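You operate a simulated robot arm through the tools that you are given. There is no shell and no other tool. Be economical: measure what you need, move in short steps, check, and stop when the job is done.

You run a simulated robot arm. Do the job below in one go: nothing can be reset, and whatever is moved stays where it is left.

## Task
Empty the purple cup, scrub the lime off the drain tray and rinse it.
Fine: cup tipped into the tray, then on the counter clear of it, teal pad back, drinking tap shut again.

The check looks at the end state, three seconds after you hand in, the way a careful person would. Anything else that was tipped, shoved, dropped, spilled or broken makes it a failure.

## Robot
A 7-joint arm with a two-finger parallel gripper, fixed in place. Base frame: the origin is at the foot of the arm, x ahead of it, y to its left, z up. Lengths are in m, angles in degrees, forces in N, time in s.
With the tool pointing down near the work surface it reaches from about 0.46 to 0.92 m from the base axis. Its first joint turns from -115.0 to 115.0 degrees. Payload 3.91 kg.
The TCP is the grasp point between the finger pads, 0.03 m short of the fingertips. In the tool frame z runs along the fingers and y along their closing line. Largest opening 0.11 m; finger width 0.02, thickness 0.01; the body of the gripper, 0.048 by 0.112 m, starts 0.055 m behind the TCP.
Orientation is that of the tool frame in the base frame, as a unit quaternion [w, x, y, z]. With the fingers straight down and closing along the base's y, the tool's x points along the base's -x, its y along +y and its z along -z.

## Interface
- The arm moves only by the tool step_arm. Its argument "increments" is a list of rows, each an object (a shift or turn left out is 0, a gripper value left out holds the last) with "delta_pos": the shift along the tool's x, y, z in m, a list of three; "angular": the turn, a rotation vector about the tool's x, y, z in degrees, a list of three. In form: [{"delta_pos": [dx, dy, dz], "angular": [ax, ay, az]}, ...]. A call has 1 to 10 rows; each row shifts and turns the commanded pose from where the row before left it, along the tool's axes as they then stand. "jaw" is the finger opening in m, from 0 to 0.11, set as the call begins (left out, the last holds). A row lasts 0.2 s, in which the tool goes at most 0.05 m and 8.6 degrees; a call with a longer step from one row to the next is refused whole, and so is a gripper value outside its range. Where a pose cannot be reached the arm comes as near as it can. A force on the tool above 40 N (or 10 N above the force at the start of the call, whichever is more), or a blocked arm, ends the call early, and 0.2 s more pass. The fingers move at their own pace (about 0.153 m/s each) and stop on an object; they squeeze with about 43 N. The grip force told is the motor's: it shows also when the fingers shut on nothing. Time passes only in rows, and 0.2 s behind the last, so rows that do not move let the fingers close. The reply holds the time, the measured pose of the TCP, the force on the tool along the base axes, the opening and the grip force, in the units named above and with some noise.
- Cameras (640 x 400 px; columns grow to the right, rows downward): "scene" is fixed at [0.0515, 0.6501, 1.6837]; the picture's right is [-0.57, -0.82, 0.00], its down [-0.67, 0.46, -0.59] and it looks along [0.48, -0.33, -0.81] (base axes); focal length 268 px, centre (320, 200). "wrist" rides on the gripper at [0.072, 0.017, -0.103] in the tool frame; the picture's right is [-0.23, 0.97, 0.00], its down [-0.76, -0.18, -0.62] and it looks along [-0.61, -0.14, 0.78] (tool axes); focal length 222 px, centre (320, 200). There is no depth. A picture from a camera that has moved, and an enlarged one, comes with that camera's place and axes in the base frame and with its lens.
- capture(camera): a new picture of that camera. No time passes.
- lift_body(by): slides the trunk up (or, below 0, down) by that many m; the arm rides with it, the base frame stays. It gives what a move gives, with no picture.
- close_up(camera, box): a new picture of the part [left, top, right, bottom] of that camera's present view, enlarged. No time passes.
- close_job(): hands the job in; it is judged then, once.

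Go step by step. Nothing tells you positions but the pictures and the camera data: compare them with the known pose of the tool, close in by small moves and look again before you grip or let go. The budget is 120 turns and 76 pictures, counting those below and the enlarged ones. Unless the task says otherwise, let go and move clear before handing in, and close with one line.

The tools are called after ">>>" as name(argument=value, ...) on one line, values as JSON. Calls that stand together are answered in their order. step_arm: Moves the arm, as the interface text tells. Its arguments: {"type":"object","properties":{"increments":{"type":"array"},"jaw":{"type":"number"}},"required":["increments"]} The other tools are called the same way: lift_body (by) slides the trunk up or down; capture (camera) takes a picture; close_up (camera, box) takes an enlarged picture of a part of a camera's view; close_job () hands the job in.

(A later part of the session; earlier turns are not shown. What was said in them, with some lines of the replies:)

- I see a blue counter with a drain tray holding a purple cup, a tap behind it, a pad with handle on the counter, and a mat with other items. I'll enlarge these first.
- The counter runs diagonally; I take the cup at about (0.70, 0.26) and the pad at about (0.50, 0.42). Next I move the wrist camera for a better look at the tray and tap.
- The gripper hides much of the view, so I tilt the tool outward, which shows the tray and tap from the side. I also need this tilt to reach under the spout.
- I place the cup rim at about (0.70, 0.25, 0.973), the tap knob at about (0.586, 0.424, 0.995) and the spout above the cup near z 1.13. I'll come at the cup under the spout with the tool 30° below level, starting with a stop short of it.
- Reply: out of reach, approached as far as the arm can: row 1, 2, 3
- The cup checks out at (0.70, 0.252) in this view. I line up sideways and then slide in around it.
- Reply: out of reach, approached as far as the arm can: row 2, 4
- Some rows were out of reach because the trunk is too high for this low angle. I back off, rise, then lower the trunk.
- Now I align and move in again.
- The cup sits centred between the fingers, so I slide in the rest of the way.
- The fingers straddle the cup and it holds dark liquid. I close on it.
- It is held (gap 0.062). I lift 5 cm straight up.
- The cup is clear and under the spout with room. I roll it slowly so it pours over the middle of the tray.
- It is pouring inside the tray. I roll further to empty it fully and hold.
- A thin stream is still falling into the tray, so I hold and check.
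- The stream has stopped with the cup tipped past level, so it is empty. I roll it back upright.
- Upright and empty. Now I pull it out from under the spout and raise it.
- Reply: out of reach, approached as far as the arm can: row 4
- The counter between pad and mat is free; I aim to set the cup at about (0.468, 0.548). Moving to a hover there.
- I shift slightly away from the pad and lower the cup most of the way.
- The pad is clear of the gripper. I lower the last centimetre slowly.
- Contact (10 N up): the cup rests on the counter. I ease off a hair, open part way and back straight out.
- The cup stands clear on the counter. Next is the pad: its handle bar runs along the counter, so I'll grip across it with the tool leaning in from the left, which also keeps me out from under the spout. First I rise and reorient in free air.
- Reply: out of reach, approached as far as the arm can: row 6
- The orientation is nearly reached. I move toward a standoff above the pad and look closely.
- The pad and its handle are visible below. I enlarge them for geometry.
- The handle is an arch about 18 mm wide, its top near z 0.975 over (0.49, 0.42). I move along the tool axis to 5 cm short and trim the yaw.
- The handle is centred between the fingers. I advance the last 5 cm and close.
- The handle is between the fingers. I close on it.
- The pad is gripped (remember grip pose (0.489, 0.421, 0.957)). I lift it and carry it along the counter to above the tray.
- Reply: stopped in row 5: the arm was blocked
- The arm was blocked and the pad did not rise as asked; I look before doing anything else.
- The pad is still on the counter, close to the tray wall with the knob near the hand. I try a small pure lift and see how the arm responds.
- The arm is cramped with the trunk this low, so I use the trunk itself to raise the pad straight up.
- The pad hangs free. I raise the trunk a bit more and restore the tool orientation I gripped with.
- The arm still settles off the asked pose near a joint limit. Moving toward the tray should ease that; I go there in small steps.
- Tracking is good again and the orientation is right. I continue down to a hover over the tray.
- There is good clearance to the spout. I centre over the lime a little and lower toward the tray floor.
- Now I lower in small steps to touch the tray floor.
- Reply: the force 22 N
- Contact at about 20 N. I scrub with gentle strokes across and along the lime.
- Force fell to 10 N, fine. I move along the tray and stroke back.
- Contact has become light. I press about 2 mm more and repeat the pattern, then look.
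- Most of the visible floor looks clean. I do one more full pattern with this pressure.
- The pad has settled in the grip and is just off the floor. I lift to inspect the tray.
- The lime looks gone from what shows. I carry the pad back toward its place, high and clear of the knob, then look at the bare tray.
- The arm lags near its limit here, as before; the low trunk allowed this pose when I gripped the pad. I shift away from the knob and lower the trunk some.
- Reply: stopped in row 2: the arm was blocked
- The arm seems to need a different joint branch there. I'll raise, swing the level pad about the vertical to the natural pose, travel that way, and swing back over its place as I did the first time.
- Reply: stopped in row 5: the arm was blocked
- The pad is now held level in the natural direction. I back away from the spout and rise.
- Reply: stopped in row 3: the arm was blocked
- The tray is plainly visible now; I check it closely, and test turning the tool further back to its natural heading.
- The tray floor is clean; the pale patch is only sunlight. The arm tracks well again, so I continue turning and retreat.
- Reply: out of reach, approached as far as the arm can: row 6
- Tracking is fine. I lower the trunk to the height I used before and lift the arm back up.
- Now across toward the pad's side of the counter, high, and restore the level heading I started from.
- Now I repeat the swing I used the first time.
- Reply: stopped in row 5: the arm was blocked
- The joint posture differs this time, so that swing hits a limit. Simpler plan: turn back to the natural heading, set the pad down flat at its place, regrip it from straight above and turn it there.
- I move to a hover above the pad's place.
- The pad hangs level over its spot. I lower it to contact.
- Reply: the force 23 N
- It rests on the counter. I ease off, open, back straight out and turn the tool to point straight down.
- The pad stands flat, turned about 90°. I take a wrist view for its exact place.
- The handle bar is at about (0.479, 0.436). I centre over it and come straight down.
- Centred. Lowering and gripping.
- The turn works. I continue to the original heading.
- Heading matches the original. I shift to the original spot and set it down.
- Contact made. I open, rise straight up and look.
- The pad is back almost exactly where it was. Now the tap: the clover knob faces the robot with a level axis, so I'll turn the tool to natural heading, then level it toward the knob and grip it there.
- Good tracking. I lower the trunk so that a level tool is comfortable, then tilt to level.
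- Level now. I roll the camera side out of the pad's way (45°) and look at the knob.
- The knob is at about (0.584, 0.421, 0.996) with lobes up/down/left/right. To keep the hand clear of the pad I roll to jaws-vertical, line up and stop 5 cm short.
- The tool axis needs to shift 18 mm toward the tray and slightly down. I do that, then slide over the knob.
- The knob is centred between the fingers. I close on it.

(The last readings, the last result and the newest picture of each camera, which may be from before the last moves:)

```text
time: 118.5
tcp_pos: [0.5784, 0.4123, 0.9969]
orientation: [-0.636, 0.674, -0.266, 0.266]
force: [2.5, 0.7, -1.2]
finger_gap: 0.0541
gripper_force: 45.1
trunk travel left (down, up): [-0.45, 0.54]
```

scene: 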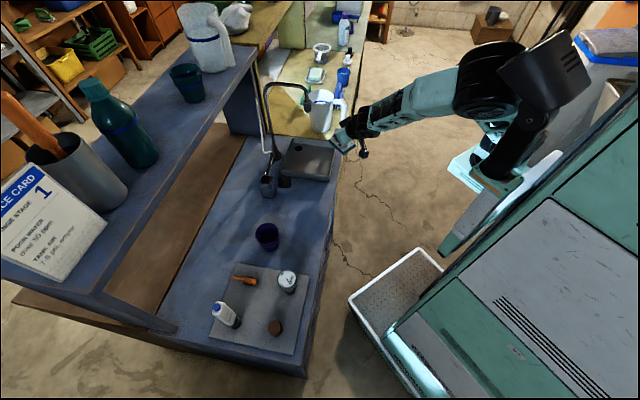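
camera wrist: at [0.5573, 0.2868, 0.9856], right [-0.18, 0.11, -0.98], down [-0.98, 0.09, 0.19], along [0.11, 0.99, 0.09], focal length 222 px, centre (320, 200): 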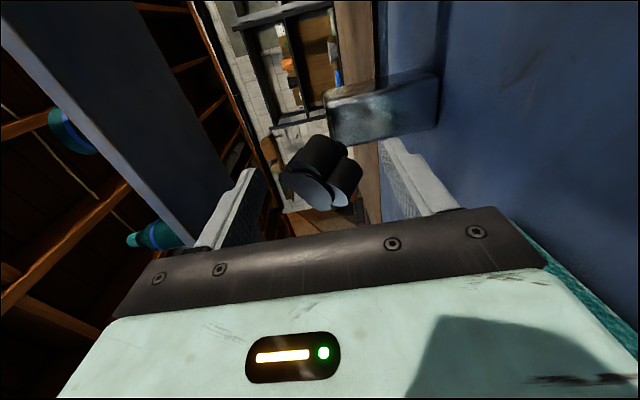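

Gripped across the lobes (54 mm). I turn it counter-clockwise, watching the force.

>>> step_arm(increments=[{"angular": [0, 0, -6]}, {"angular": [0, 0, -6]}, {"angular": [0, 0, -6]}, {"angular": [0, 0, -6]}, {}])

>>> close_up(camera="scene", box=[240, 70, 370, 230])

```text
time: 119.7
tcp_pos: [0.5775, 0.4134, 0.9976]
orientation: [-0.565, 0.716, -0.12, 0.393]
force: [-7.0, -8.0, 0.3]
finger_gap: 0.0512
gripper_force: 45.0
trunk travel left (down, up): [-0.45, 0.54]
```

```text
2.50 times, centred on (305, 150) of scene
camera zoom: at [0.0515, 0.6501, 1.6837], right [-0.57, -0.82, 0.0], down [-0.67, 0.46, -0.59], along [0.48, -0.33, -0.81], focal length 669 px, centre (358, 325)
```

zoom: 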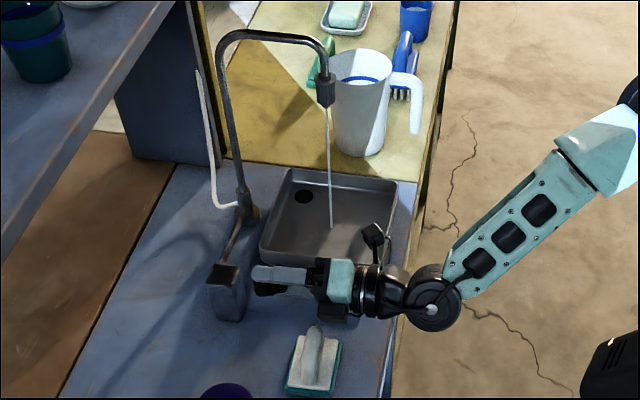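

Water is running into the tray. I open a bit more and let it rinse.

>>> step_arm(increments=[{"angular": [0, 0, -6]}, {"angular": [0, 0, -6]}, {"angular": [0, 0, -6]}, {"angular": [0, 0, -6]}, {"angular": [0, 0, -6]}, {}, {}, {}, {}])

>>> step_arm(increments=[{}, {}, {}, {}, {}, {}, {}, {}, {}, {}])

>>> close_up(camera="scene", box=[260, 90, 350, 190])

```text
time: 121.7
tcp_pos: [0.5787, 0.4129, 0.9958]
orientation: [-0.446, 0.722, 0.068, 0.525]
force: [-3.7, -2.0, -3.3]
finger_gap: 0.0521
gripper_force: 44.9
trunk travel left (down, up): [-0.45, 0.54]
```

```text
time: 123.9
tcp_pos: [0.5789, 0.4138, 0.995]
orientation: [-0.445, 0.722, 0.068, 0.525]
force: [-1.5, -3.7, -3.8]
finger_gap: 0.0521
gripper_force: 44.4
trunk travel left (down, up): [-0.45, 0.54]
```

```text
4.00 times, centred on (305, 140) of scene
camera zoom: at [0.0515, 0.6501, 1.6837], right [-0.57, -0.82, 0.0], down [-0.67, 0.46, -0.59], along [0.48, -0.33, -0.81], focal length 1071 px, centre (380, 440)
```

zoom: 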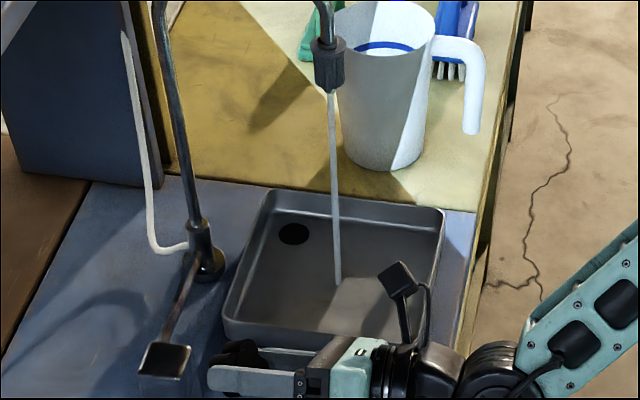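

A stronger stream now falls in the middle of the tray. I let it run several more seconds.

>>> step_arm(increments=[{}, {}, {}, {}, {}, {}, {}, {}, {}, {}])

>>> step_arm(increments=[{}, {}, {}, {}, {}, {}, {}, {}, {}, {}])

>>> step_arm(increments=[{}, {}, {}, {}, {}, {}, {}, {}, {}, {}])

>>> step_arm(increments=[{}, {}, {}, {}, {}, {}, {}, {}, {}, {}])

>>> close_up(camera="scene", box=[260, 90, 350, 190])

```text
time: 126.1
tcp_pos: [0.5796, 0.4129, 0.9969]
orientation: [-0.444, 0.723, 0.067, 0.525]
force: [-1.9, -4.1, -4.7]
finger_gap: 0.0522
gripper_force: 45.1
trunk travel left (down, up): [-0.45, 0.54]
```

```text
time: 128.3
tcp_pos: [0.5784, 0.4125, 0.9968]
orientation: [-0.445, 0.722, 0.069, 0.525]
force: [0.4, -4.3, -3.9]
finger_gap: 0.0521
gripper_force: 45.3
trunk travel left (down, up): [-0.45, 0.54]
```

```text
time: 130.5
tcp_pos: [0.5794, 0.4138, 0.9967]
orientation: [-0.446, 0.722, 0.069, 0.525]
force: [-0.6, -4.9, -4.9]
finger_gap: 0.052
gripper_force: 44.9
trunk travel left (down, up): [-0.45, 0.54]
```

```text
time: 132.7
tcp_pos: [0.5793, 0.4148, 0.9962]
orientation: [-0.446, 0.722, 0.068, 0.524]
force: [-0.4, -3.5, -4.0]
finger_gap: 0.052
gripper_force: 45.0
trunk travel left (down, up): [-0.45, 0.54]
```

```text
4.00 times, centred on (305, 140) of scene
camera zoom: at [0.0515, 0.6501, 1.6837], right [-0.57, -0.82, 0.0], down [-0.67, 0.46, -0.59], along [0.48, -0.33, -0.81], focal length 1071 px, centre (380, 440)
```

zoom: 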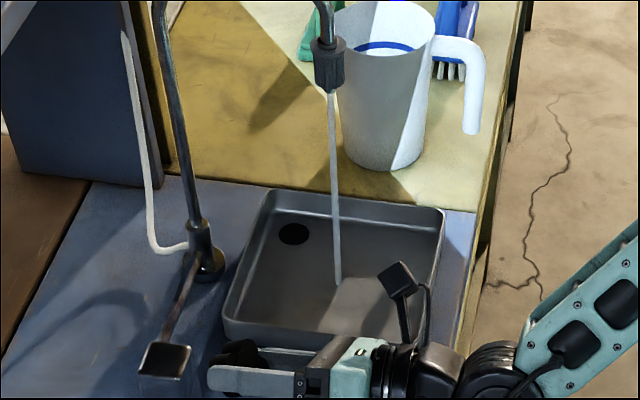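

The tray has been rinsed for over ten seconds. I turn the knob back shut.

>>> step_arm(increments=[{"angular": [0, 0, 6]}, {"angular": [0, 0, 6]}, {"angular": [0, 0, 6]}, {"angular": [0, 0, 6]}, {"angular": [0, 0, 6]}, {"angular": [0, 0, 6]}, {"angular": [0, 0, 6]}, {"angular": [0, 0, 6]}, {"angular": [0, 0, 6]}, {}])

>>> step_arm(increments=[{"angular": [0, 0, 4]}, {}, {}, {}])

>>> close_up(camera="scene", box=[260, 90, 350, 190])

```text
time: 134.9
tcp_pos: [0.5774, 0.4163, 0.9961]
orientation: [-0.635, 0.675, -0.266, 0.264]
force: [0.2, 3.6, 0.7]
finger_gap: 0.054
gripper_force: 44.6
trunk travel left (down, up): [-0.45, 0.54]
```

```text
time: 135.9
tcp_pos: [0.5783, 0.4131, 0.9966]
orientation: [-0.645, 0.664, -0.29, 0.242]
force: [0.7, -0.3, -1.0]
finger_gap: 0.054
gripper_force: 45.1
trunk travel left (down, up): [-0.45, 0.54]
```

```text
4.00 times, centred on (305, 140) of scene
camera zoom: at [0.0515, 0.6501, 1.6837], right [-0.57, -0.82, 0.0], down [-0.67, 0.46, -0.59], along [0.48, -0.33, -0.81], focal length 1071 px, centre (380, 440)
```

zoom: 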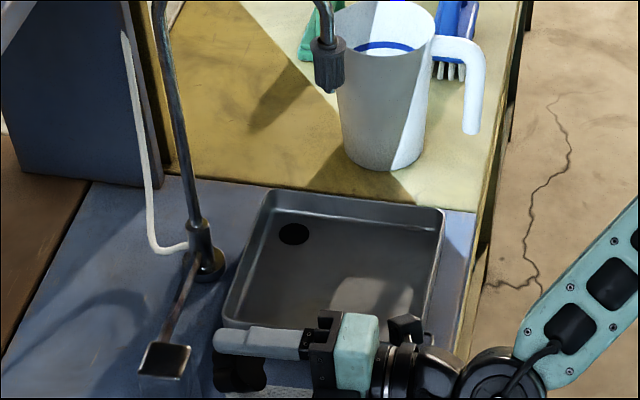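

The stream has stopped. I open the jaws and back straight out.

>>> step_arm(increments=[{}, {}, {}], jaw=0.085)

>>> step_arm(increments=[{"delta_pos": [0, 0, -0.03]}, {"delta_pos": [0, 0, -0.035]}, {"delta_pos": [0, 0, -0.035]}, {"delta_pos": [0, 0, -0.035]}, {"delta_pos": [0, 0, -0.035]}, {}])

>>> close_up(camera="scene", box=[220, 70, 370, 250])

>>> capture(camera="scene")

```text
time: 136.7
tcp_pos: [0.5778, 0.4142, 0.9982]
orientation: [-0.644, 0.665, -0.29, 0.244]
force: [-0.3, -0.1, 0.8]
finger_gap: 0.085
gripper_force: 0.2
trunk travel left (down, up): [-0.45, 0.54]
```

```text
time: 138.1
tcp_pos: [0.46, 0.2906, 1.0068]
orientation: [-0.644, 0.664, -0.29, 0.244]
force: [0.8, -0.1, 0.6]
finger_gap: 0.085
gripper_force: 0.1
trunk travel left (down, up): [-0.45, 0.54]
```

```text
2.22 times, centred on (295, 160) of scene
camera zoom: at [0.0515, 0.6501, 1.6837], right [-0.57, -0.82, 0.0], down [-0.67, 0.46, -0.59], along [0.48, -0.33, -0.81], focal length 595 px, centre (376, 289)
```

zoom: 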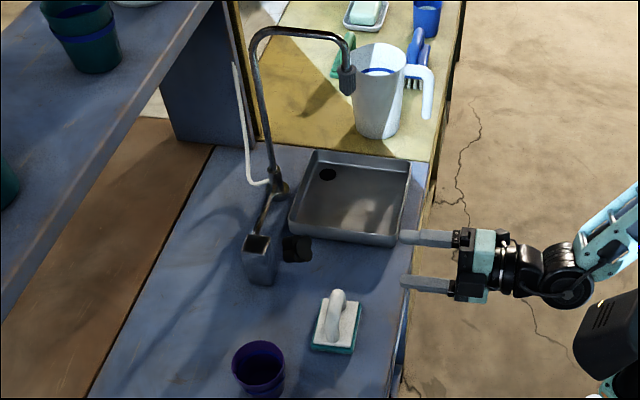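

```text
5 pictures are left
```

scene: 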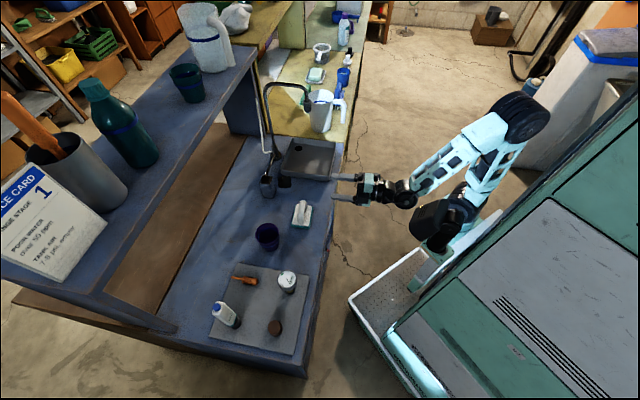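

Everything stands as wanted. One last close look at the tray floor before handing in.

>>> close_up(camera="scene", box=[275, 130, 345, 180])

```text
8.00 times, centred on (310, 155) of scene
camera zoom: at [0.0515, 0.6501, 1.6837], right [-0.57, -0.82, 0.0], down [-0.67, 0.46, -0.59], along [0.48, -0.33, -0.81], focal length 2141 px, centre (400, 560)
```

zoom: 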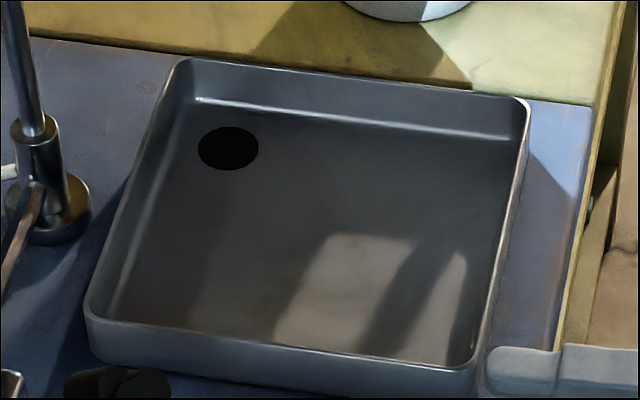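

The tray is clean and rinsed (only sunlight patches remain), the tap is shut, and the cup and pad stand in place. I'm handing in.

>>> close_job()

```text
The job is handed in.
```

The purple cup is emptied and standing on the counter clear of the tray. The lime is scrubbed off and the tray rinsed, the teal pad is back within about a centimetre of where it was, and the drinking tap is shut.
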